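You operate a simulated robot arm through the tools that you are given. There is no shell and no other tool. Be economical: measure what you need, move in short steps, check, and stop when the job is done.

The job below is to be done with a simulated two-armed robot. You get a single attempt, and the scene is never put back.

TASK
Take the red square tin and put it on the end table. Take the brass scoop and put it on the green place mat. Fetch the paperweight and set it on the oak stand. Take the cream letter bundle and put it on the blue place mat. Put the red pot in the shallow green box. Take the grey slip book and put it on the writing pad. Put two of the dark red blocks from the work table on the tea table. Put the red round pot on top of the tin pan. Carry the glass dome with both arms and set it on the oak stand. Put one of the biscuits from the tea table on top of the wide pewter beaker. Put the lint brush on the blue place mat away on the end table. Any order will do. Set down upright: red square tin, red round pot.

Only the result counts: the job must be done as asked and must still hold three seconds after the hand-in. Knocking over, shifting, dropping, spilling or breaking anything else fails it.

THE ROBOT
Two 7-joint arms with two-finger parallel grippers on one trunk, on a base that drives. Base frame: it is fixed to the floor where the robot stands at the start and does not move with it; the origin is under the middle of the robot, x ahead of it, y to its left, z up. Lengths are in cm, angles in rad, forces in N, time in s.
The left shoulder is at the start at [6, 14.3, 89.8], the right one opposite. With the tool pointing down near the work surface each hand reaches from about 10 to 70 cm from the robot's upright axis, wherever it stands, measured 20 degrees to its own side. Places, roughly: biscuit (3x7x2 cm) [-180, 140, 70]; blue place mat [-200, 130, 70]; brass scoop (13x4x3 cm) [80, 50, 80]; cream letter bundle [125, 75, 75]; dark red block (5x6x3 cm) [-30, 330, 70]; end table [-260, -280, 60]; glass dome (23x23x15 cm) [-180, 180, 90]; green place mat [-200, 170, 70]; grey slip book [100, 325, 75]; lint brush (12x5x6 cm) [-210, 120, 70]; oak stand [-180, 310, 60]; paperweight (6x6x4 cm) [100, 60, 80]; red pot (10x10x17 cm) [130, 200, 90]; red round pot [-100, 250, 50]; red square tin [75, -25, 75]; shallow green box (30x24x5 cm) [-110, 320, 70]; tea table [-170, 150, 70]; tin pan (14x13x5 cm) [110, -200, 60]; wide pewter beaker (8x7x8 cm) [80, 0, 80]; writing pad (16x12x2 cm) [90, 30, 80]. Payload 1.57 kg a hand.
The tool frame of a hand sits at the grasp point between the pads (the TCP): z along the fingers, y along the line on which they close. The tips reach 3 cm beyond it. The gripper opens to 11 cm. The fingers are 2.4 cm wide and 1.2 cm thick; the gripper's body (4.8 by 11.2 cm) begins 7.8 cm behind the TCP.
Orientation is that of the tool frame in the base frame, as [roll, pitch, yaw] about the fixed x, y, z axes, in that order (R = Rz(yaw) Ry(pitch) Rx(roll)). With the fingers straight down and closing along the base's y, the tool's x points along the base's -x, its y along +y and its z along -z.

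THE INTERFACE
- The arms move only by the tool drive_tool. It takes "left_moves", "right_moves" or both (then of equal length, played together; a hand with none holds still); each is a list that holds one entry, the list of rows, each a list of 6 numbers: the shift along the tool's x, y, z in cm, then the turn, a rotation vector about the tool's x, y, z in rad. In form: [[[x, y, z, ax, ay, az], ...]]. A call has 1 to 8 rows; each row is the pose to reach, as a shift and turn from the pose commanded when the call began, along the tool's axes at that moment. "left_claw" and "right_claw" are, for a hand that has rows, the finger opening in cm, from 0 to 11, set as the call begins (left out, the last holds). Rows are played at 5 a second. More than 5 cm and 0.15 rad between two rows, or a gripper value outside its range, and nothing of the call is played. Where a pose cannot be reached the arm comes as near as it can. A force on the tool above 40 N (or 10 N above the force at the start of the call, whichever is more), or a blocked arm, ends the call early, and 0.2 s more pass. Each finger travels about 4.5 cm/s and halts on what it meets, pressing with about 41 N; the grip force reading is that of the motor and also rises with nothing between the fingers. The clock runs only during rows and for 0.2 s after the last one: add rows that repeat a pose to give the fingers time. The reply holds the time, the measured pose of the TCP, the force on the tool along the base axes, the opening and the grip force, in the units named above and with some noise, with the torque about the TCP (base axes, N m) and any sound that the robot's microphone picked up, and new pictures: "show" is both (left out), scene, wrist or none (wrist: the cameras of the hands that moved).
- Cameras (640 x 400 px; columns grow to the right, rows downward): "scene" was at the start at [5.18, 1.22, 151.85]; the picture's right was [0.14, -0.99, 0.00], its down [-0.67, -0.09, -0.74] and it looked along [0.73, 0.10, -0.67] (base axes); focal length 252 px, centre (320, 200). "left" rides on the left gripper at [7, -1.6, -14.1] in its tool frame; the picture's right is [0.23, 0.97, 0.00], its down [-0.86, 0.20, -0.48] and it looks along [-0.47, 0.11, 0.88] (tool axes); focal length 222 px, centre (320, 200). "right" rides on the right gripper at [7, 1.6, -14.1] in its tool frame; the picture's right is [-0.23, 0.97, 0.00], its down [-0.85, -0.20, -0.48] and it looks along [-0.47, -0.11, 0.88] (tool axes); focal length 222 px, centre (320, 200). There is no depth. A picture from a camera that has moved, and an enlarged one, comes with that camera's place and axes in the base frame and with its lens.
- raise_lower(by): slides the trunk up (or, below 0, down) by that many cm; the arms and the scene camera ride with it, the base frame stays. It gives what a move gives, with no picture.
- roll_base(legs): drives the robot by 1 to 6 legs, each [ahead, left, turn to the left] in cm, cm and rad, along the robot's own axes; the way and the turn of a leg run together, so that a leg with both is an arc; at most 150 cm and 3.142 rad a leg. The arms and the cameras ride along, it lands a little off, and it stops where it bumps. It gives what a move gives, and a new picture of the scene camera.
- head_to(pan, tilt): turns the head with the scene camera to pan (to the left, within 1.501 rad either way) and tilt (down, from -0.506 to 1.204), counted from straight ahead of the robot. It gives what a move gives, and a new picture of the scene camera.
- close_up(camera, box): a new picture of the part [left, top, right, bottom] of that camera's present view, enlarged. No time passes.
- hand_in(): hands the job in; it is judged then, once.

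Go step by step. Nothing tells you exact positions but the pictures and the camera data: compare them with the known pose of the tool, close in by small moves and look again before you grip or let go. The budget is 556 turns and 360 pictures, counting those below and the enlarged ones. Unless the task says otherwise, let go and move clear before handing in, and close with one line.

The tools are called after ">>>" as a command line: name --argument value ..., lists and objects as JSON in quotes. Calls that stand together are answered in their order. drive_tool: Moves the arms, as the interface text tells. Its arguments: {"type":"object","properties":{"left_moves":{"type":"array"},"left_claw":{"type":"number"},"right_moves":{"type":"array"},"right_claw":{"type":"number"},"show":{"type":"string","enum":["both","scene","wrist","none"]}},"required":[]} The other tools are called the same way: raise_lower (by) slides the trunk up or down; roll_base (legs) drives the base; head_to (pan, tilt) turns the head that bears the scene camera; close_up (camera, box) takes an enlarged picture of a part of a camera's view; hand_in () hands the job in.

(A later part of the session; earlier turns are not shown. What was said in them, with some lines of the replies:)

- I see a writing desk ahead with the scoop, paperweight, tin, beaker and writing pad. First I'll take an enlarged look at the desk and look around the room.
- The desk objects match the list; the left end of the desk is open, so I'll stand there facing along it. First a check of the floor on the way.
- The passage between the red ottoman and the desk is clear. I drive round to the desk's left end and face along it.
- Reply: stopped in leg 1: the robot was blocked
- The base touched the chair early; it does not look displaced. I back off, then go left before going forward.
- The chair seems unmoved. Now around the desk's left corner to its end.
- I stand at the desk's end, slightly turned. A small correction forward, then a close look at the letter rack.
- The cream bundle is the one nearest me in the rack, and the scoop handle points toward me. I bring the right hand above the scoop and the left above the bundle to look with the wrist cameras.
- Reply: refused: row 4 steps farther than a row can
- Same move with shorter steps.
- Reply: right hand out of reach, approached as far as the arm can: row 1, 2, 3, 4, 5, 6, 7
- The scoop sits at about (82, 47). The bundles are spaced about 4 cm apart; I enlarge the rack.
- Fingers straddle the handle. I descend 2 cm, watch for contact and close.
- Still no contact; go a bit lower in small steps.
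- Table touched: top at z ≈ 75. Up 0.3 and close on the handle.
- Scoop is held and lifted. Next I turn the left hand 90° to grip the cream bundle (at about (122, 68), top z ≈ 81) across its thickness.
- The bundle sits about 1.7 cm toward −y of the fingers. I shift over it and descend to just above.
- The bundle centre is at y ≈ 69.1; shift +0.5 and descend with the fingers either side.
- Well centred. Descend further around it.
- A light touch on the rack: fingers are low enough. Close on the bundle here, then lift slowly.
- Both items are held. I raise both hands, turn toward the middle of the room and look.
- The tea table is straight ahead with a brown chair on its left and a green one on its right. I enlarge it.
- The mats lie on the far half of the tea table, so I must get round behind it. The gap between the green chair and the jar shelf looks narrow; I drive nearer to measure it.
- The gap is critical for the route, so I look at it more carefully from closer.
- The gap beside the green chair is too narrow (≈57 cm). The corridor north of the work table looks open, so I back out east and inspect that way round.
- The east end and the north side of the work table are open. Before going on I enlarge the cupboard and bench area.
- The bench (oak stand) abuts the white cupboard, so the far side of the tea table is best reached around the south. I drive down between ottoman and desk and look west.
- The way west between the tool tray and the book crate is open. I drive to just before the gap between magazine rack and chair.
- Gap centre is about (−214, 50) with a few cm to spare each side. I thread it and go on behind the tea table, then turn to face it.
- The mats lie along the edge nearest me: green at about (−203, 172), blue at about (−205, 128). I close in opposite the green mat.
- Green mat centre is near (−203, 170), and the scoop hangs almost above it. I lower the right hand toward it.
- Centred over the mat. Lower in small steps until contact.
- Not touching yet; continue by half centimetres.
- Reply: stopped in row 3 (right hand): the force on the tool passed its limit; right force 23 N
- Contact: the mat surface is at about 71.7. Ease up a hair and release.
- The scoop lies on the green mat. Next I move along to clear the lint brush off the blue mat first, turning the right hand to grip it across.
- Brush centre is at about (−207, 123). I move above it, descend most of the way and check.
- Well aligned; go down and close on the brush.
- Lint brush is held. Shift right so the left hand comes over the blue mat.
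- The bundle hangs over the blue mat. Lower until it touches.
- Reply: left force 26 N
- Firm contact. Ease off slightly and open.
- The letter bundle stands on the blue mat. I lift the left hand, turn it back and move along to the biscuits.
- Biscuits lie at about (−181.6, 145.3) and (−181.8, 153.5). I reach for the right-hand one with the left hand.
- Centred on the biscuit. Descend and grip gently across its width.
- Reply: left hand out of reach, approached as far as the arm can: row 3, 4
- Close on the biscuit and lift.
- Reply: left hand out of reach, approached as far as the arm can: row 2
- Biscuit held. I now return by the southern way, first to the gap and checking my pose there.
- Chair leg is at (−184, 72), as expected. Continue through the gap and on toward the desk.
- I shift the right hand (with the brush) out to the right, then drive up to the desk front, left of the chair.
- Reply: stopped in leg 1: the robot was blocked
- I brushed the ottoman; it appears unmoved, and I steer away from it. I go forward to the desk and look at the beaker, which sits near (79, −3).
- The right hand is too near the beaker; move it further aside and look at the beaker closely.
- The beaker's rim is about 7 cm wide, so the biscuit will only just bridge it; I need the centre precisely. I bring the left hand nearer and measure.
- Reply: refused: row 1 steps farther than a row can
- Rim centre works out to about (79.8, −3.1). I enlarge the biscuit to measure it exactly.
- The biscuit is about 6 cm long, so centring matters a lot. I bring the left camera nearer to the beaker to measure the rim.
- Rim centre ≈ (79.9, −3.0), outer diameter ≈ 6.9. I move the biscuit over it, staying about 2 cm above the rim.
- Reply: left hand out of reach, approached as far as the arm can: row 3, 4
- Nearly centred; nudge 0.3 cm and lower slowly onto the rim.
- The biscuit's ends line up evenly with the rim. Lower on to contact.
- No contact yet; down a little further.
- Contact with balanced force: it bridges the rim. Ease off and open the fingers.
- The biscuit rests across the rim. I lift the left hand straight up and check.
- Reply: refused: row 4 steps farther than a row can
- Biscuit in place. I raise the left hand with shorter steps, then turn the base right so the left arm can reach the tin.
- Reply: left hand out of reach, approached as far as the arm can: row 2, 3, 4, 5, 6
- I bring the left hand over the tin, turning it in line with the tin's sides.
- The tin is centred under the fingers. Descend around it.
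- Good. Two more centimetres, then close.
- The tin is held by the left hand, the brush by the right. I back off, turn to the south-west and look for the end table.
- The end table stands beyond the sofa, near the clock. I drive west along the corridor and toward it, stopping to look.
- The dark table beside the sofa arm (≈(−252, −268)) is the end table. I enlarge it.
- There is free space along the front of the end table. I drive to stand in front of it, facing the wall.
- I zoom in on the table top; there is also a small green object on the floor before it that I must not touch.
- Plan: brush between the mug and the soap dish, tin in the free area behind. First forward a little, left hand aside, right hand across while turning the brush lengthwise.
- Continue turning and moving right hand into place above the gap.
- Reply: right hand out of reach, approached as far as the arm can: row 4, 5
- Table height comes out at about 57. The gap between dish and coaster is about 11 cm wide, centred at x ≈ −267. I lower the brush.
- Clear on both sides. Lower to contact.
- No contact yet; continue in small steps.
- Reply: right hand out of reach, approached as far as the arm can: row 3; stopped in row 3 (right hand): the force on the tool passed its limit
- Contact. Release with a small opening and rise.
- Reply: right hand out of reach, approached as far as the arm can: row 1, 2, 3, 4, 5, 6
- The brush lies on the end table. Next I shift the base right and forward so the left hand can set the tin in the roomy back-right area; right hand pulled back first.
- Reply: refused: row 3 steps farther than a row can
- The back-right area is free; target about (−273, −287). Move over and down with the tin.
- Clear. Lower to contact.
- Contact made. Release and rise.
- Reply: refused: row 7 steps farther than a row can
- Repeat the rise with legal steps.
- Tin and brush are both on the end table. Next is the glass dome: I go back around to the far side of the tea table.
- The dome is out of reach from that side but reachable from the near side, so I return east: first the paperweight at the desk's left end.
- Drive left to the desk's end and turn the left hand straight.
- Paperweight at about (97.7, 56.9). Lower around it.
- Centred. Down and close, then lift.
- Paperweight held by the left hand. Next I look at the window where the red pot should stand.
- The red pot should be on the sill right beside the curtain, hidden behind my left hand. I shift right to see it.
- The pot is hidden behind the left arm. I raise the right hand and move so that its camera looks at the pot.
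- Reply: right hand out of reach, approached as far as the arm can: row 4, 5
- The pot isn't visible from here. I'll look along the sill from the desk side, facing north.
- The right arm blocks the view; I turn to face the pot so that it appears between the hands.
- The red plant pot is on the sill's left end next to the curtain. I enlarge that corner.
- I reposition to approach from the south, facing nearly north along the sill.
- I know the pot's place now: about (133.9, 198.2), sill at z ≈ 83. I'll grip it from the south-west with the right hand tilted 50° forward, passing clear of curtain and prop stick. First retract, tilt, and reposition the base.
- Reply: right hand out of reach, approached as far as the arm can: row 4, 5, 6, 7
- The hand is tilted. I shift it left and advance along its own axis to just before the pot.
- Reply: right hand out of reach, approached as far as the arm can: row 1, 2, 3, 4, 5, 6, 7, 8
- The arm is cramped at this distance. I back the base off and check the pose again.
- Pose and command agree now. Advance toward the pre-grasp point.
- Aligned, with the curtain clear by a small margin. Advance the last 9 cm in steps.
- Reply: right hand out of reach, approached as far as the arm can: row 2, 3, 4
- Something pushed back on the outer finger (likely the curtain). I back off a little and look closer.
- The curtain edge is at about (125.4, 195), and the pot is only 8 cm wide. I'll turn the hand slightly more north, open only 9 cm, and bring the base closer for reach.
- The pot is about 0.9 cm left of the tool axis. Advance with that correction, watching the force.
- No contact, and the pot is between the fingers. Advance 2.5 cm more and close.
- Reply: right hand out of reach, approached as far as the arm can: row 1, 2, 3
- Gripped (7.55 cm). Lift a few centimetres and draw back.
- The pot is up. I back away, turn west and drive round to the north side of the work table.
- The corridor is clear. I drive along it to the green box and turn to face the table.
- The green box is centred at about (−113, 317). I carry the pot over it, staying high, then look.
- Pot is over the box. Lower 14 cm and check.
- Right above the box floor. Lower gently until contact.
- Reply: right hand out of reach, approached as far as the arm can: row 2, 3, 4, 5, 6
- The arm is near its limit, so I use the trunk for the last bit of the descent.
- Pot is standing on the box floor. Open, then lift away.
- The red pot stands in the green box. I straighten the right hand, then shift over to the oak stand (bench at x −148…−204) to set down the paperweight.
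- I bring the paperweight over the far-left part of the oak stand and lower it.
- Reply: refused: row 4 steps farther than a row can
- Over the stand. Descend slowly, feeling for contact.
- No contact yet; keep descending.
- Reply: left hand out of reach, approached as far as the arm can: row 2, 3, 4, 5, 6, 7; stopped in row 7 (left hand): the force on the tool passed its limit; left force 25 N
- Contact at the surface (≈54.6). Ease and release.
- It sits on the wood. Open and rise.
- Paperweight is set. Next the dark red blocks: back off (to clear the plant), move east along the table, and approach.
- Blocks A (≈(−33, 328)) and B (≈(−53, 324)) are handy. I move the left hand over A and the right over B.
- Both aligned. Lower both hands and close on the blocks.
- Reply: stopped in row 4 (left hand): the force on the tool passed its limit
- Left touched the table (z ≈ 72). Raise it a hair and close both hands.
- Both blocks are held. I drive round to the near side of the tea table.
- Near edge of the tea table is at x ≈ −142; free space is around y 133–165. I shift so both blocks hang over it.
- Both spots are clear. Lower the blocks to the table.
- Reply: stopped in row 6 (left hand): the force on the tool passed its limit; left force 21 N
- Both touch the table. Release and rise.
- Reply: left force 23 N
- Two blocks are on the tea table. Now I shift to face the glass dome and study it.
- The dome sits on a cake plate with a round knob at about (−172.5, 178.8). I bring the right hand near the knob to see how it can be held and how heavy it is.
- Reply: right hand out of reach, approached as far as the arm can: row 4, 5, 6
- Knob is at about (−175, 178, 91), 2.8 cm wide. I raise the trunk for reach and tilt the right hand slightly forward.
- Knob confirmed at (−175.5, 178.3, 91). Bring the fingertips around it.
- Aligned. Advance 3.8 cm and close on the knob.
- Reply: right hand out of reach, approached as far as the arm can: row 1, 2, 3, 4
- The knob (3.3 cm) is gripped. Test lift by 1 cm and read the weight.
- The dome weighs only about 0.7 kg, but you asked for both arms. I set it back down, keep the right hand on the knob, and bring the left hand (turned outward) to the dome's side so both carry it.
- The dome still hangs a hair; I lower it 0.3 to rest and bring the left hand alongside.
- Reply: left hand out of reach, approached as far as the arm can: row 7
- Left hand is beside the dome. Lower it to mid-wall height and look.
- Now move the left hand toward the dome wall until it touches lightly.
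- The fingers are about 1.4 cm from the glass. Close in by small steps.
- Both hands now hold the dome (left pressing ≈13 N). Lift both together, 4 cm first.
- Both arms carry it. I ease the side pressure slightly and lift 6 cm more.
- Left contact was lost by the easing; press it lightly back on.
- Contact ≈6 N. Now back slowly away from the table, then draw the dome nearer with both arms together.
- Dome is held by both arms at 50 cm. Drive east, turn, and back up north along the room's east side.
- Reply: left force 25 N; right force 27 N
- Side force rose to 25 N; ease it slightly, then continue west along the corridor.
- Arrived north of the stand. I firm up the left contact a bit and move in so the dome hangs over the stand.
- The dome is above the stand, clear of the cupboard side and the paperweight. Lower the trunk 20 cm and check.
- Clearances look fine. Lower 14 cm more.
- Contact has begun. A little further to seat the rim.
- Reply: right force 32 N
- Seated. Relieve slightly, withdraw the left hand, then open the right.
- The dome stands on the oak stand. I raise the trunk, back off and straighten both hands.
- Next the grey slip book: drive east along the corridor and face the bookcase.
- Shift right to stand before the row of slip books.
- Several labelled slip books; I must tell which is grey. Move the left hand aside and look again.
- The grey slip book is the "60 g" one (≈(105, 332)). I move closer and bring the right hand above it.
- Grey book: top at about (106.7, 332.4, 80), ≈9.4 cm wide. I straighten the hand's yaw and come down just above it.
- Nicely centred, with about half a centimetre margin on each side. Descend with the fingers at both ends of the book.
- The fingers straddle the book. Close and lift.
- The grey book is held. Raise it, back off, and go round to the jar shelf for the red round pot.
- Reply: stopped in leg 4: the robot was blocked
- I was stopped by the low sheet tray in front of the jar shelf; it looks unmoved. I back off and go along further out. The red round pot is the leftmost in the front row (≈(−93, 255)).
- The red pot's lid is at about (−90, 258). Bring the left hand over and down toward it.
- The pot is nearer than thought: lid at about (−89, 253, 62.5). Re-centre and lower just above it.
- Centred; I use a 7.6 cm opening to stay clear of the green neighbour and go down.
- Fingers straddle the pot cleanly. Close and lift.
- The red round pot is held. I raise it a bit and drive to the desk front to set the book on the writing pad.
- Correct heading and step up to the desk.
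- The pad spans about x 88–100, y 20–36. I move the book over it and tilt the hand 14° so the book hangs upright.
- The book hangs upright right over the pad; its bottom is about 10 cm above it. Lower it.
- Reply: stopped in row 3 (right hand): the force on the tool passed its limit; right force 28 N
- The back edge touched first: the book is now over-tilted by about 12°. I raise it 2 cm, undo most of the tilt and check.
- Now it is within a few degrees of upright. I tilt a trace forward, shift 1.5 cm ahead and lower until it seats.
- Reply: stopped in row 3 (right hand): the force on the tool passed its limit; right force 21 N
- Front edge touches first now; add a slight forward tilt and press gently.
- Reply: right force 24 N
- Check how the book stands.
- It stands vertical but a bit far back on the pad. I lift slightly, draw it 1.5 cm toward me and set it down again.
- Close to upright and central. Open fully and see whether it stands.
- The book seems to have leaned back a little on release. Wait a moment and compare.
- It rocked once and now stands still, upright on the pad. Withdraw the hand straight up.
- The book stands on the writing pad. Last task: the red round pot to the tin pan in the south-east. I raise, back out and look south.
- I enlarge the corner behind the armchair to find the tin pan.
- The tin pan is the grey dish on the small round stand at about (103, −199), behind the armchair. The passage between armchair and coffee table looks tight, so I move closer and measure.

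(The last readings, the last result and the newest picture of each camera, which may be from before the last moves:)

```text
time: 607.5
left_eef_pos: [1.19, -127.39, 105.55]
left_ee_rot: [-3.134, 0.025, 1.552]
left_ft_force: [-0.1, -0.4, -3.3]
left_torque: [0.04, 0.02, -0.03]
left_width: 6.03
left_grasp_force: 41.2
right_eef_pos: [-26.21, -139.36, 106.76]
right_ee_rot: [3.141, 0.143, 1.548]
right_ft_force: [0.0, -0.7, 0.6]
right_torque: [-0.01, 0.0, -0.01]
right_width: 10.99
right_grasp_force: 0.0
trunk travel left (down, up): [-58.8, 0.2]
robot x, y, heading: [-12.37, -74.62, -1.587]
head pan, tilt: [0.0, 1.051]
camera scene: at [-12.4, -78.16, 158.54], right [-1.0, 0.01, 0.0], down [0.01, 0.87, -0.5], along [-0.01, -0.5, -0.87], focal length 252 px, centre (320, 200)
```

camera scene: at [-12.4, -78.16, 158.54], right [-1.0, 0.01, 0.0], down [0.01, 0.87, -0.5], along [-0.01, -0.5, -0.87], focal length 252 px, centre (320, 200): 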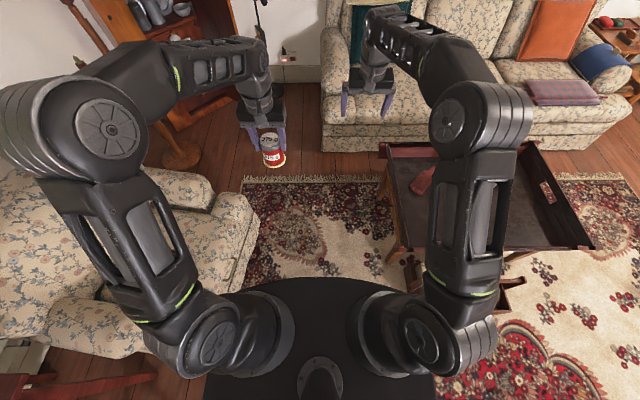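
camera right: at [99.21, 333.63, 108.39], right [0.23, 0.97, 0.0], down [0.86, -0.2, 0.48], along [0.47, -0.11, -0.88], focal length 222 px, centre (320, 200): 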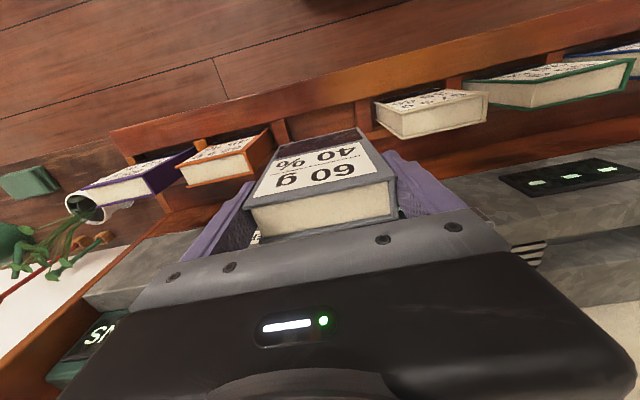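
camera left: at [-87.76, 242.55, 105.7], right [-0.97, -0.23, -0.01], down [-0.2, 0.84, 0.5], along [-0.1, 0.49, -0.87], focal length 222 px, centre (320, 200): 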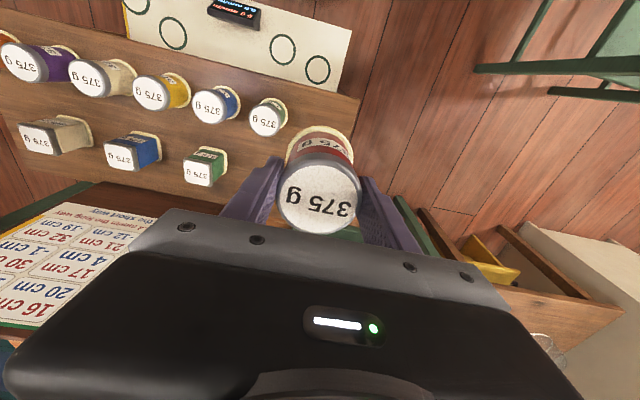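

There's enough room: about 10 cm each side at x ≈ −13. I go through and turn toward the stand.

>>> roll_base --legs '[[60, 0, 0.017], [44, 18, 0]]'

>>> head_to --pan 1.1 --tilt 0.8

```text
time: 613.3
left_eef_pos: [16.57, -231.5, 105.51]
left_ee_rot: [-3.132, 0.023, 1.529]
left_ft_force: [0.6, 0.8, -4.2]
left_torque: [0.01, -0.02, 0.0]
left_width: 6.04
left_grasp_force: 41.0
right_eef_pos: [-10.99, -242.94, 106.66]
right_ee_rot: [3.141, 0.144, 1.531]
right_ft_force: [0.0, -0.3, 0.4]
right_torque: [0.01, -0.01, -0.04]
right_width: 11.01
right_grasp_force: 0.0
trunk travel left (down, up): [-58.8, 0.2]
robot x, y, heading: [4.14, -178.3, -1.607]
head pan, tilt: [0.0, 1.051]
camera scene: at [4.05, -182.05, 158.53], right [-1.0, 0.03, 0.0], down [0.03, 0.87, -0.5], along [-0.02, -0.5, -0.87], focal length 252 px, centre (320, 200)
```

scene: 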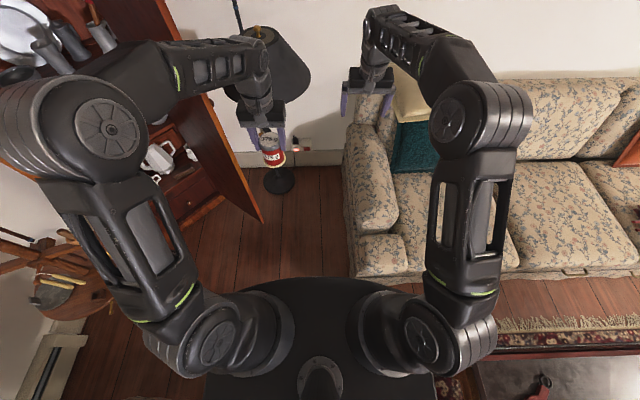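

```text
time: 614.7
left_eef_pos: [16.61, -231.4, 105.48]
left_ee_rot: [-3.138, 0.025, 1.53]
left_ft_force: [0.1, 0.2, -3.5]
left_torque: [-0.01, 0.0, -0.02]
left_width: 6.03
left_grasp_force: 40.3
right_eef_pos: [-10.92, -242.87, 106.76]
right_ee_rot: [-3.141, 0.146, 1.53]
right_ft_force: [0.5, 1.2, 1.3]
right_torque: [0.02, -0.01, 0.03]
right_width: 11.01
right_grasp_force: 0.1
trunk travel left (down, up): [-58.8, 0.2]
robot x, y, heading: [4.37, -178.47, -1.6]
head pan, tilt: [1.1, 0.799]
camera scene: at [11.3, -179.23, 160.39], right [-0.48, -0.88, 0.0], down [-0.63, 0.35, -0.7], along [0.61, -0.34, -0.72], focal length 252 px, centre (320, 200)
```

scene: 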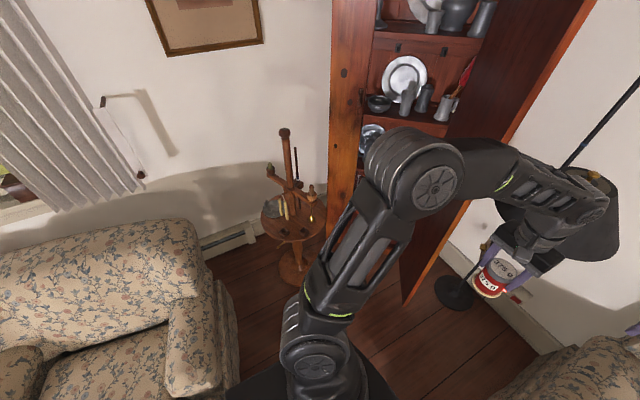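

The pan is at about (103.7, −200.6) on the round stand. I pull the right hand in, turn east, and look again before moving up.

>>> drive_tool --right_moves '[[[4, 0, 0, 0, 0, 0], [8, 0, 0, 0, 0, 0], [12, 0, 0, 0, 0, 0], [16, 0, 0, 0, 0, 0], [20, 0, 0, 0, 0, 0]]]' --right_claw 2 --show "none"

>>> roll_base --legs '[[0, 0, 1.6], [22, -22, 0]]'

>>> head_to --pan 0.0 --tilt 0.8

```text
time: 615.9
left_eef_pos: [16.59, -231.39, 105.59]
left_ee_rot: [-3.136, 0.026, 1.533]
left_ft_force: [-1.0, 0.5, -2.1]
left_torque: [0.03, 0.0, 0.02]
left_width: 6.03
left_grasp_force: 41.1
right_eef_pos: [-10.15, -222.98, 103.52]
right_ee_rot: [3.14, 0.147, 1.53]
right_ft_force: [0.0, -0.4, 0.6]
right_torque: [-0.02, -0.02, 0.02]
right_width: 2.02
right_grasp_force: 0.0
trunk travel left (down, up): [-58.8, 0.2]
robot x, y, heading: [4.07, -178.45, -1.604]
head pan, tilt: [1.1, 0.799]
```

```text
time: 621.8
left_eef_pos: [78.71, -187.25, 105.54]
left_ee_rot: [-3.136, 0.023, 3.125]
left_ft_force: [-0.3, 0.0, -3.6]
left_torque: [0.03, 0.04, 0.0]
left_width: 6.05
left_grasp_force: 41.6
right_eef_pos: [70.98, -214.3, 103.54]
right_ee_rot: [3.14, 0.145, 3.125]
right_ft_force: [-0.4, 0.6, 0.2]
right_torque: [-0.01, 0.0, -0.03]
right_width: 1.97
right_grasp_force: 0.1
trunk travel left (down, up): [-58.8, 0.2]
robot x, y, heading: [26.08, -200.73, -0.007]
head pan, tilt: [1.1, 0.799]
camera scene: at [26.66, -193.73, 160.39], right [0.89, -0.46, 0.0], down [-0.33, -0.64, -0.7], along [0.32, 0.62, -0.72], focal length 252 px, centre (320, 200)
```

scene: 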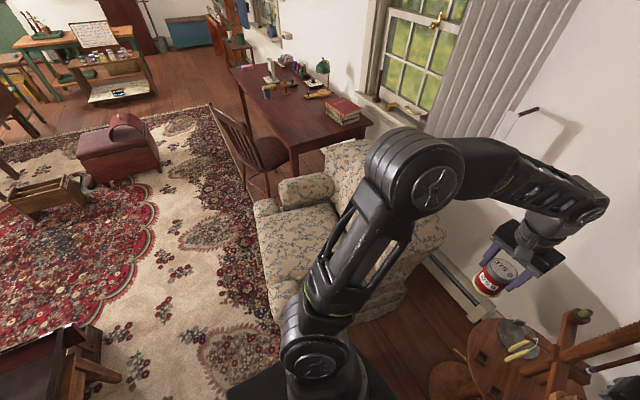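

```text
time: 623.2
left_eef_pos: [78.63, -187.1, 105.54]
left_ee_rot: [-3.137, 0.024, 3.126]
left_ft_force: [1.1, 0.0, -4.0]
left_torque: [0.0, 0.02, -0.01]
left_width: 6.04
left_grasp_force: 40.7
right_eef_pos: [70.98, -214.27, 103.47]
right_ee_rot: [3.14, 0.144, 3.125]
right_ft_force: [0.5, -1.2, -0.1]
right_torque: [0.0, 0.01, -0.01]
right_width: 1.99
right_grasp_force: 0.0
trunk travel left (down, up): [-58.8, 0.2]
robot x, y, heading: [26.1, -200.64, -0.007]
head pan, tilt: [0.0, 0.799]
camera scene: at [30.93, -200.86, 160.39], right [-0.01, -1.0, 0.0], down [-0.72, 0.0, -0.7], along [0.7, 0.0, -0.72], focal length 252 px, centre (320, 200)
```

scene: 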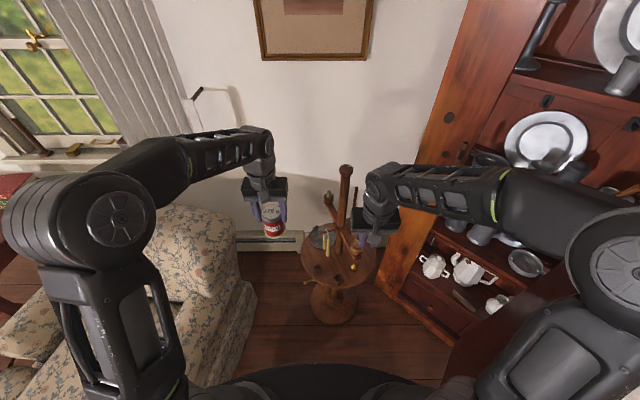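

The stand is right ahead. I enlarge it.

>>> close_up --camera "scene" --box '[270, 150, 420, 290]'

```text
2.86 times, centred on (345, 220) of scene
camera zoom: at [30.93, -200.86, 160.39], right [-0.01, -1.0, 0.0], down [-0.72, 0.0, -0.7], along [0.7, 0.0, -0.72], focal length 718 px, centre (249, 143)
```

zoom: 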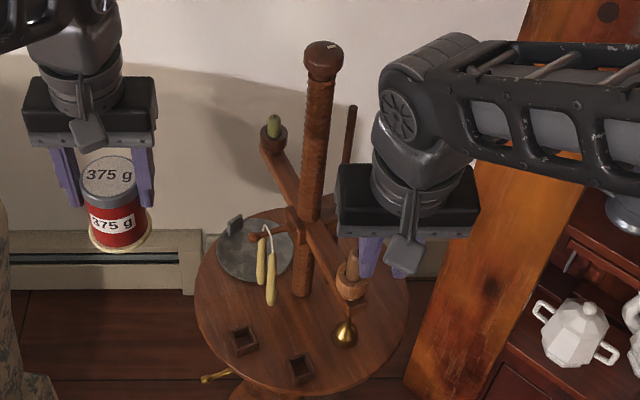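

It is a candle stand with a tall post and an arm; the pan lies under its left side. I pull the right hand back, then come closer and look with the left wrist camera.

>>> drive_tool --right_moves '[[[4, -0.5, 0, 0, 0, 0], [8, -1, 0, 0, 0, 0], [12, -1.5, 0, 0, 0, 0], [16, -2, 0, 0, 0, 0], [19, -2, 0, 0, 0, 0]]]' --show "none"

>>> roll_base --legs '[[14, -3, 0]]'

>>> close_up --camera "left" --box '[0, 0, 640, 400]'

```text
time: 624.4
left_eef_pos: [78.69, -187.33, 105.54]
left_ee_rot: [-3.136, 0.025, 3.127]
left_ft_force: [0.6, -0.9, -3.9]
left_torque: [0.03, 0.0, -0.03]
left_width: 6.04
left_grasp_force: 41.4
right_eef_pos: [56.63, -215.46, 102.52]
right_ee_rot: [-3.141, 0.144, 3.127]
right_ft_force: [0.8, 1.0, 0.4]
right_torque: [-0.03, 0.0, 0.02]
right_width: 1.99
right_grasp_force: 0.1
right hand out of reach, approached as far as the arm can: row 4, 5
trunk travel left (down, up): [-58.8, 0.2]
robot x, y, heading: [26.14, -200.99, -0.009]
head pan, tilt: [0.0, 0.799]
```

```text
time: 625.7
left_eef_pos: [93.14, -190.4, 105.53]
left_ee_rot: [-3.136, 0.023, 3.128]
left_ft_force: [0.7, -0.2, -5.4]
left_torque: [-0.04, 0.06, 0.05]
left_width: 6.03
left_grasp_force: 40.2
right_eef_pos: [71.15, -218.57, 102.72]
right_ee_rot: [-3.14, 0.144, 3.126]
right_ft_force: [0.4, 0.7, -0.3]
right_torque: [0.01, 0.01, 0.03]
right_width: 2.02
right_grasp_force: 0.1
trunk travel left (down, up): [-58.8, 0.2]
robot x, y, heading: [40.31, -204.05, -0.006]
head pan, tilt: [0.0, 0.799]
camera scene: at [45.49, -204.04, 160.38], right [-0.01, -1.0, 0.0], down [-0.72, 0.0, -0.7], along [0.7, 0.0, -0.72], focal length 252 px, centre (320, 200)
```

scene: 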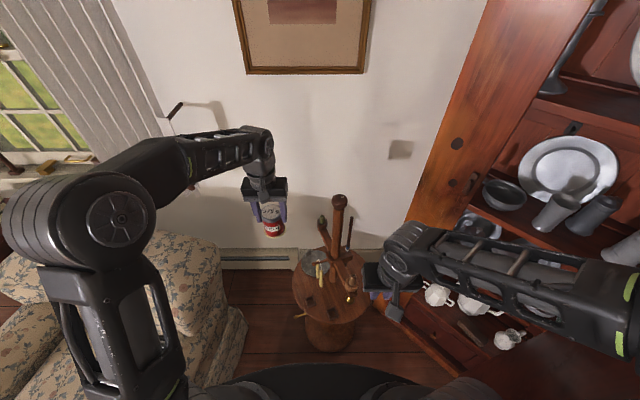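

```text
1.00 times, centred on (320, 200) of left
camera zoom: at [85.86, -191.79, 119.5], right [-0.21, 0.98, -0.01], down [0.85, 0.19, 0.5], along [0.49, 0.1, -0.87], focal length 222 px, centre (320, 200)
```

zoom: 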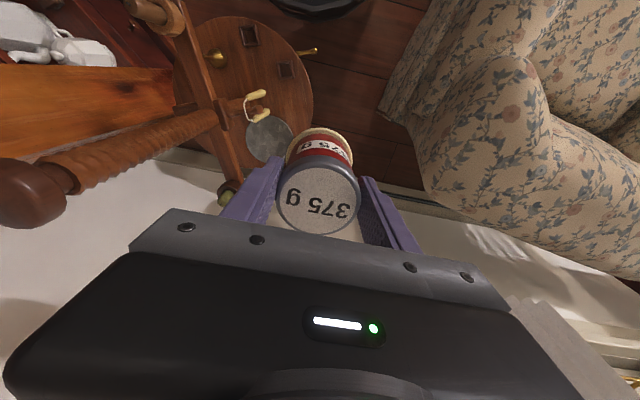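

I need the pan's details: zoom from here.

>>> close_up --camera "scene" --box '[285, 195, 375, 325]'

>>> close_up --camera "left" --box '[200, 70, 320, 210]'

```text
3.08 times, centred on (330, 260) of scene
camera zoom: at [45.49, -204.04, 160.38], right [-0.01, -1.0, 0.0], down [-0.72, 0.0, -0.7], along [0.7, 0.0, -0.72], focal length 774 px, centre (289, 15)
```

zoom: 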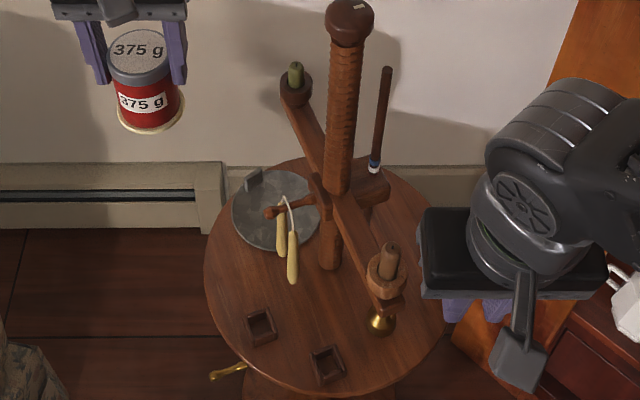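

```text
2.86 times, centred on (260, 140) of left
camera zoom: at [85.86, -191.79, 119.5], right [-0.21, 0.98, -0.01], down [0.85, 0.19, 0.5], along [0.49, 0.1, -0.87], focal length 635 px, centre (491, 371)
```

zoom: 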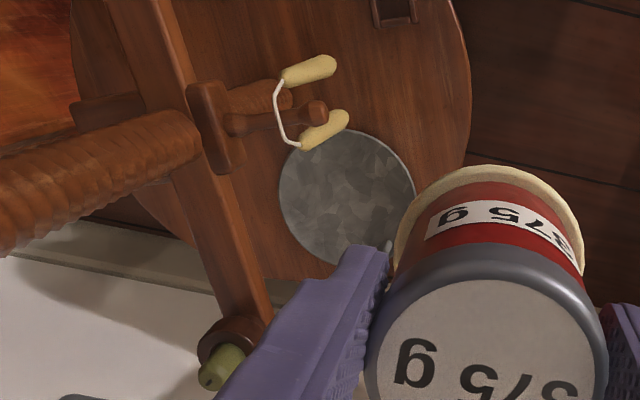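

The pan's centre is at (104.1, −202.2, 59.3); arm, cup, peg and hanging candles surround it. I'll set the pot at about (102.6, −201) with the hand turned so it clears them. First turn the hand in place.

>>> drive_tool --left_moves '[[[0, 0, 0, 0, 0, 0.14], [0, 0, 0, 0, 0, 0.28], [0, 0, 0, 0, 0, 0.42], [0, 0, 0, 0, 0, 0.56], [0, 0, 0, 0, 0, 0.7], [0, 0, 0, 0, 0, 0.84], [0, 0, 0, 0, 0, 0.98], [0, 0, 0, 0, 0, 1.12]]]' --show "none"

```text
time: 627.5
left_eef_pos: [92.98, -190.3, 105.49]
left_ee_rot: [3.124, 0.017, 2.002]
left_ft_force: [1.0, 0.3, -3.9]
left_torque: [0.02, 0.01, -0.01]
left_width: 6.04
left_grasp_force: 41.2
right_eef_pos: [71.06, -218.69, 102.6]
right_ee_rot: [3.141, 0.142, 3.125]
right_ft_force: [0.5, 0.2, 0.1]
right_torque: [0.03, 0.0, -0.02]
right_width: 2.03
right_grasp_force: 0.0
trunk travel left (down, up): [-58.8, 0.2]
robot x, y, heading: [40.49, -203.73, -0.004]
head pan, tilt: [0.0, 0.799]
```

Move over the pan and come down part way.

>>> drive_tool --left_moves '[[[-4.5, 1.4, 0, 0, 0, 0], [-9, 2.8, 0, 0, 0, 0], [-13.7, 4.2, 0, 0, 0, 0], [-13.7, 4.2, 5, 0, 0, 0], [-13.7, 4.2, 10, 0, 0, 0], [-13.7, 4.2, 15, 0, 0, 0], [-13.7, 4.2, 20, 0, 0, 0], [-13.7, 4.2, 24, 0, 0, 0]]]' --show "both"

>>> close_up --camera "scene" --box '[270, 180, 390, 320]'

```text
time: 629.3
left_eef_pos: [103.34, -201.0, 81.47]
left_ee_rot: [3.123, 0.016, 2.006]
left_ft_force: [0.4, -0.3, -3.5]
left_torque: [0.02, 0.04, -0.03]
left_width: 6.03
left_grasp_force: 41.1
right_eef_pos: [71.17, -218.55, 102.59]
right_ee_rot: [3.141, 0.142, 3.127]
right_ft_force: [0.0, -0.1, 0.6]
right_torque: [-0.01, -0.02, 0.0]
right_width: 2.0
right_grasp_force: 0.0
trunk travel left (down, up): [-58.8, 0.2]
robot x, y, heading: [40.21, -204.24, -0.008]
head pan, tilt: [0.0, 0.799]
camera scene: at [45.36, -203.98, 160.39], right [-0.01, -1.0, 0.0], down [-0.72, 0.0, -0.7], along [0.7, 0.0, -0.72], focal length 252 px, centre (320, 200)
camera left: at [98.64, -195.27, 95.68], right [0.79, 0.62, 0.02], down [0.53, -0.69, 0.5], along [0.32, -0.38, -0.87], focal length 222 px, centre (320, 200)
```

scene: 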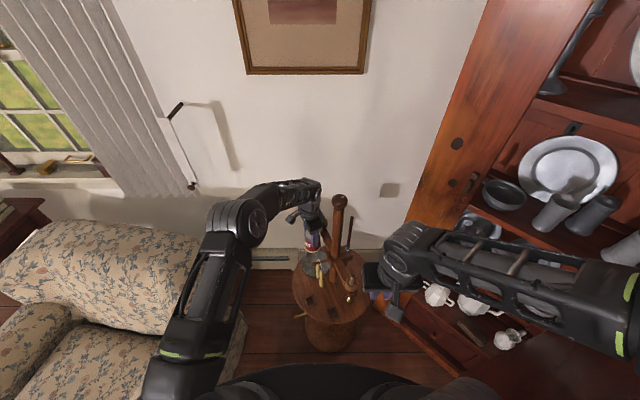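
left: 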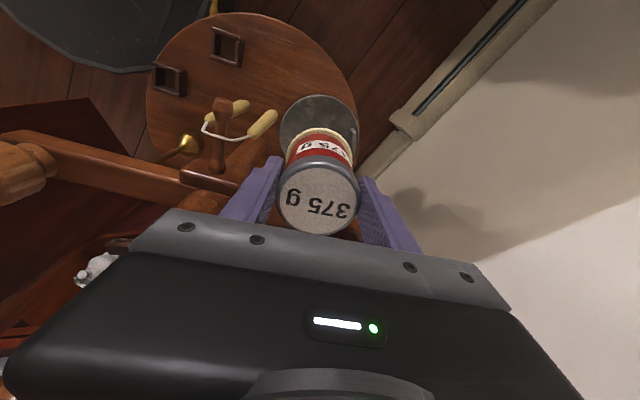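

```text
2.86 times, centred on (330, 250) of scene
camera zoom: at [45.36, -203.98, 160.39], right [-0.01, -1.0, 0.0], down [-0.72, 0.0, -0.7], along [0.7, 0.0, -0.72], focal length 718 px, centre (291, 57)
```

zoom: 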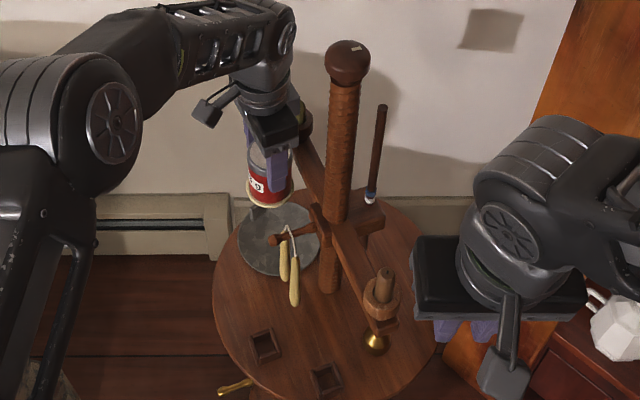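

Everything is clear. Descend further above the pan.

>>> drive_tool --left_moves '[[[0.2, -0.3, 4, 0, 0, 0], [0.2, -0.4, 8, 0, 0, 0], [0.2, -0.4, 11, 0, 0, 0], [0.2, -0.4, 13, 0, 0, 0], [0.2, -0.4, 13, 0, 0, 0]]]' --show "wrist"

>>> close_up --camera "scene" --box '[280, 200, 380, 310]'

```text
time: 630.5
left_eef_pos: [102.89, -201.18, 68.7]
left_ee_rot: [3.122, 0.016, 2.008]
left_ft_force: [-0.1, 0.0, -4.5]
left_torque: [0.0, 0.05, -0.01]
left_width: 6.02
left_grasp_force: 41.1
right_eef_pos: [71.12, -218.68, 102.63]
right_ee_rot: [-3.141, 0.143, 3.125]
right_ft_force: [-0.6, -0.1, -0.6]
right_torque: [0.01, 0.0, 0.03]
right_width: 1.99
right_grasp_force: 0.1
trunk travel left (down, up): [-58.8, 0.2]
robot x, y, heading: [40.34, -203.84, -0.005]
head pan, tilt: [0.0, 0.799]
camera left: at [98.17, -195.39, 82.8], right [0.79, 0.62, 0.01], down [0.53, -0.69, 0.5], along [0.32, -0.38, -0.87], focal length 222 px, centre (320, 200)
```

left: 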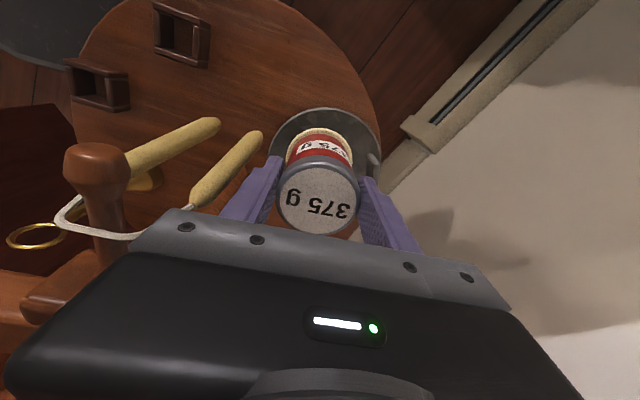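

```text
3.64 times, centred on (330, 255) of scene
camera zoom: at [45.31, -204.01, 160.39], right [-0.01, -1.0, 0.0], down [-0.72, 0.0, -0.7], along [0.7, 0.0, -0.72], focal length 914 px, centre (284, 0)
```

zoom: 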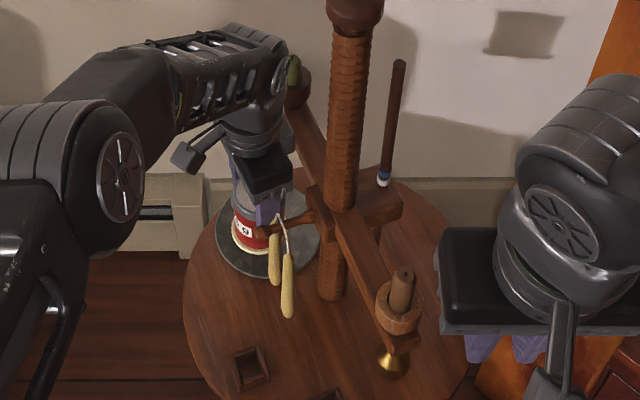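

The fingers pass between the candle and the pan's tab. Lower gently to contact.

>>> drive_tool --left_moves '[[[0, 0.1, 1.5, 0, 0, 0], [0, 0.1, 2.5, 0, 0, 0], [0, 0.1, 3.2, 0, 0, 0], [0, 0.1, 3.7, 0, 0, 0], [0, 0.1, 4.1, 0, 0, 0], [0, 0.1, 4.5, 0, 0, 0]]]' --show "wrist"

```text
time: 631.9
left_eef_pos: [103.34, -201.26, 64.63]
left_ee_rot: [3.116, 0.02, 2.007]
left_ft_force: [2.3, -0.9, 32.5]
left_torque: [-0.64, 0.67, 0.07]
left_width: 6.07
left_grasp_force: 40.9
right_eef_pos: [70.82, -218.77, 102.74]
right_ee_rot: [-3.141, 0.148, 3.126]
right_ft_force: [-0.5, -0.1, 0.2]
right_torque: [-0.01, 0.02, -0.02]
right_width: 1.99
right_grasp_force: 0.0
trunk travel left (down, up): [-58.8, 0.2]
robot x, y, heading: [40.2, -204.04, -0.006]
head pan, tilt: [0.0, 0.799]
camera left: at [98.5, -195.45, 78.65], right [0.79, 0.62, 0.02], down [0.53, -0.69, 0.5], along [0.32, -0.38, -0.87], focal length 222 px, centre (320, 200)
```

left: 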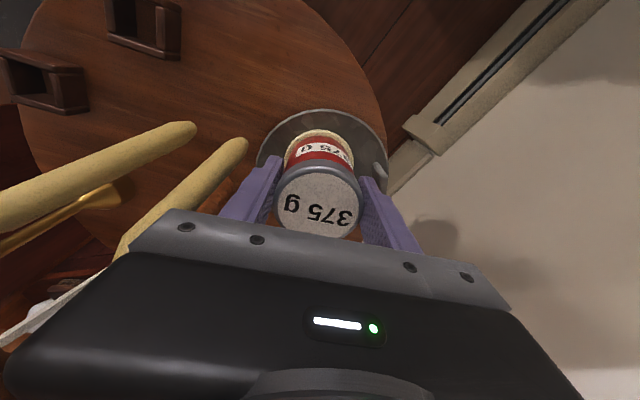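

Firm contact, pot well inside the pan. Ease up and release with a small opening.

>>> drive_tool --left_moves '[[[0, 0, -0.3, 0, 0, 0], [0, 0, -0.4, 0, 0, 0], [0, 0, -0.4, 0, 0, 0]]]' --show "none"

>>> drive_tool --left_moves '[[[0, 0, 0, 0, 0, 0], [0, 0, 0, 0, 0, 0], [0, 0, 0, 0, 0, 0]]]' --left_claw 6.9 --show "none"

>>> close_up --camera "left" --box '[200, 90, 440, 250]'

```text
time: 632.7
left_eef_pos: [103.07, -201.13, 64.5]
left_ee_rot: [3.124, 0.015, 2.005]
left_ft_force: [4.4, -1.4, 8.1]
left_torque: [-0.37, -0.09, 0.15]
left_width: 6.03
left_grasp_force: 41.0
right_eef_pos: [70.98, -218.6, 102.57]
right_ee_rot: [-3.14, 0.144, 3.125]
right_ft_force: [-0.3, 0.0, -0.8]
right_torque: [-0.01, 0.0, -0.02]
right_width: 2.0
right_grasp_force: 0.1
trunk travel left (down, up): [-58.8, 0.2]
robot x, y, heading: [40.41, -204.02, -0.008]
head pan, tilt: [0.0, 0.799]
```

```text
time: 633.5
left_eef_pos: [103.11, -201.19, 64.67]
left_ee_rot: [3.121, 0.016, 2.008]
left_ft_force: [-0.5, -0.1, 0.3]
left_torque: [0.01, 0.0, -0.02]
left_width: 6.92
left_grasp_force: 0.1
right_eef_pos: [70.98, -218.62, 102.72]
right_ee_rot: [-3.14, 0.141, 3.126]
right_ft_force: [0.4, -0.6, -0.1]
right_torque: [0.03, -0.06, 0.01]
right_width: 2.0
right_grasp_force: 0.1
trunk travel left (down, up): [-58.8, 0.2]
robot x, y, heading: [40.54, -203.93, -0.007]
head pan, tilt: [0.0, 0.799]
```

```text
2.50 times, centred on (320, 170) of left
camera zoom: at [98.43, -195.4, 78.72], right [0.79, 0.62, 0.01], down [0.53, -0.69, 0.49], along [0.32, -0.38, -0.87], focal length 555 px, centre (320, 275)
```

zoom: 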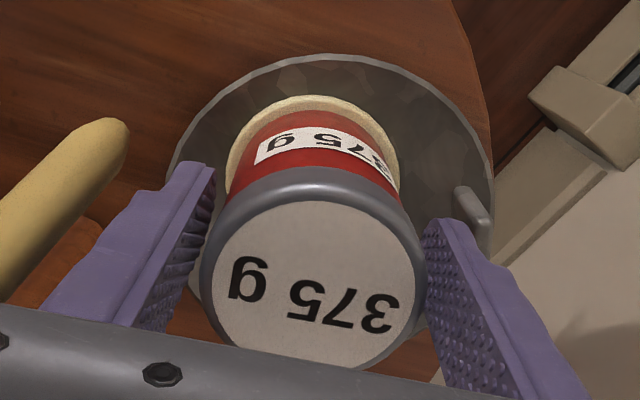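

The pot stands on the pan with both fingers free. Lift straight up, then away to the side.

>>> drive_tool --left_moves '[[[0, 0, -1.5, 0, 0, 0], [0, 0, -4, 0, 0, 0], [0, 0, -8, 0, 0, 0], [0, 0, -13, 0, 0, 0], [0, 0, -18, 0, 0, 0], [0, 0, -23, 0, 0, 0], [0, 0, -28, 0, 0, 0], [0, 0, -33, 0, 0, 0]]]' --show "wrist"

>>> close_up --camera "scene" --box '[270, 180, 390, 320]'

```text
time: 635.3
left_eef_pos: [102.45, -200.84, 97.82]
left_ee_rot: [3.123, 0.016, 2.008]
left_ft_force: [-0.4, 0.4, 0.3]
left_torque: [0.02, -0.01, 0.03]
left_width: 6.91
left_grasp_force: 0.1
right_eef_pos: [71.07, -218.67, 102.71]
right_ee_rot: [3.141, 0.145, 3.126]
right_ft_force: [-0.8, 1.3, 0.0]
right_torque: [0.01, 0.0, 0.0]
right_width: 2.02
right_grasp_force: 0.1
trunk travel left (down, up): [-58.8, 0.2]
robot x, y, heading: [40.13, -204.19, -0.005]
head pan, tilt: [0.0, 0.799]
camera left: at [97.88, -195.12, 111.86], right [0.79, 0.62, 0.01], down [0.53, -0.69, 0.5], along [0.32, -0.38, -0.87], focal length 222 px, centre (320, 200)
```

left: 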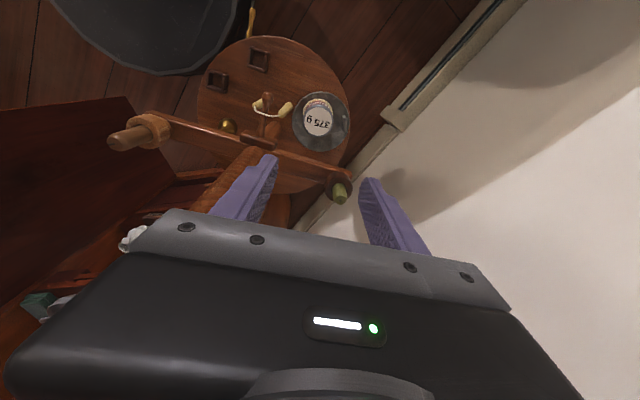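

```text
2.86 times, centred on (330, 250) of scene
camera zoom: at [45.21, -204.0, 160.39], right [-0.01, -1.0, 0.0], down [-0.72, 0.0, -0.7], along [0.7, 0.0, -0.72], focal length 718 px, centre (291, 57)
```

zoom: 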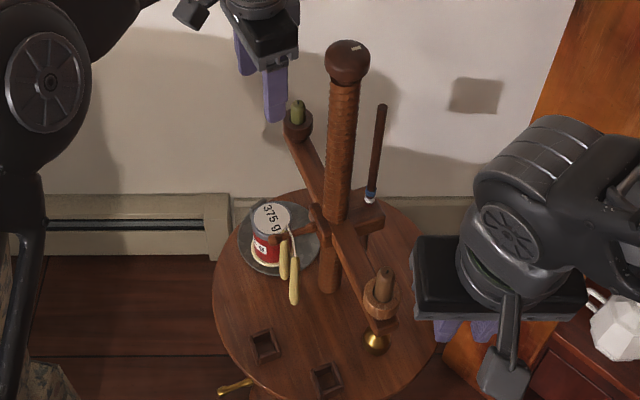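

The red pot stands upright on the tin pan. I back away and take a last look toward the desk to confirm the book and biscuit still stand.

>>> roll_base --legs '[[-16, 0, 0]]'

>>> head_to --pan 1.25 --tilt 0.35

>>> close_up --camera "scene" --box '[120, 40, 440, 240]'

```text
time: 636.7
left_eef_pos: [86.75, -200.34, 97.74]
left_ee_rot: [3.125, 0.016, 2.013]
left_ft_force: [-0.4, 0.2, 0.2]
left_torque: [-0.04, -0.04, -0.01]
left_width: 6.89
left_grasp_force: 0.0
right_eef_pos: [55.18, -218.31, 102.78]
right_ee_rot: [-3.14, 0.145, 3.134]
right_ft_force: [-0.1, -0.8, 0.1]
right_torque: [0.0, 0.01, 0.0]
right_width: 2.0
right_grasp_force: 0.1
trunk travel left (down, up): [-58.8, 0.2]
robot x, y, heading: [24.51, -204.15, -0.003]
head pan, tilt: [0.0, 0.799]
camera scene: at [29.27, -203.92, 160.4], right [0.0, -1.0, 0.0], down [-0.72, 0.0, -0.7], along [0.7, 0.0, -0.72], focal length 252 px, centre (320, 200)
```

scene: 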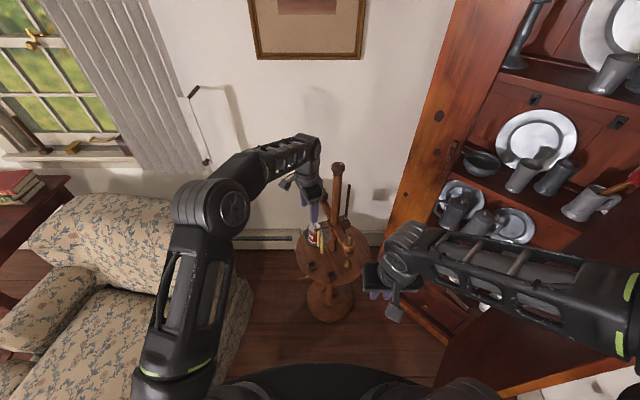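

```text
time: 638.2
left_eef_pos: [86.74, -200.37, 97.59]
left_ee_rot: [3.123, 0.015, 2.014]
left_ft_force: [0.3, 0.3, 0.4]
left_torque: [0.05, 0.03, 0.02]
left_width: 6.91
left_grasp_force: 0.0
right_eef_pos: [55.33, -218.4, 102.73]
right_ee_rot: [3.141, 0.144, 3.132]
right_ft_force: [0.5, 0.1, -0.4]
right_torque: [0.0, 0.0, 0.0]
right_width: 2.02
right_grasp_force: 0.1
trunk travel left (down, up): [-58.8, 0.2]
robot x, y, heading: [24.51, -203.74, -0.002]
head pan, tilt: [1.25, 0.351]
camera scene: at [24.33, -195.09, 164.35], right [0.95, -0.32, 0.0], down [-0.11, -0.33, -0.94], along [0.3, 0.89, -0.34], focal length 252 px, centre (320, 200)
```

scene: 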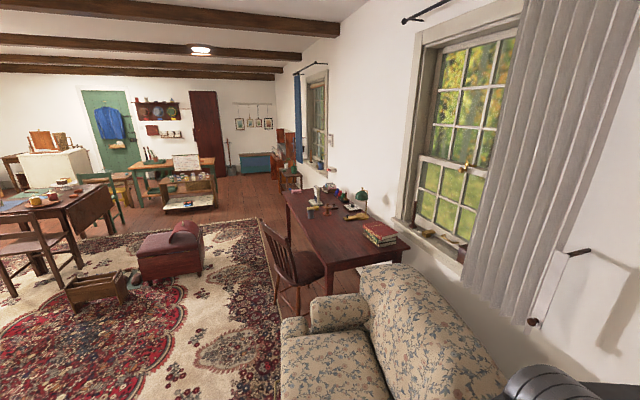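

```text
2.00 times, centred on (280, 140) of scene
camera zoom: at [24.33, -195.09, 164.35], right [0.95, -0.32, 0.0], down [-0.11, -0.33, -0.94], along [0.3, 0.89, -0.34], focal length 503 px, centre (400, 320)
```

zoom: 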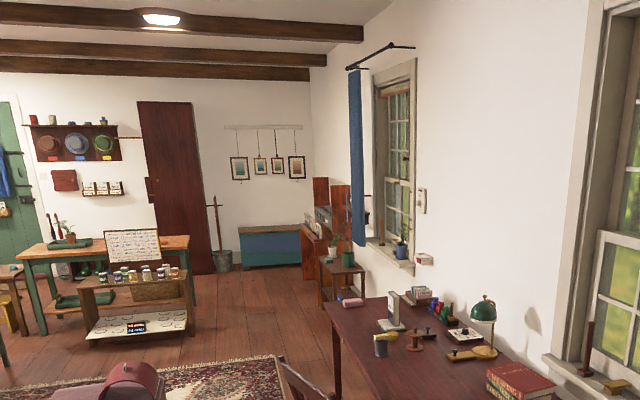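

The book stands on the pad, the biscuit lies across the beaker, and both hands are empty and clear. All eleven items are placed, so I hand in.

>>> hand_in

```text
The job is handed in.
```

I placed all eleven items as asked and let go of everything before handing in. I checked each one on camera as I set it down, but not all of them again at the end. The base bumped the desk chair, the ottoman and the sheet tray by the jar shelf. My fingers also pressed the curtain. I saw no movement, though I didn't check closely.
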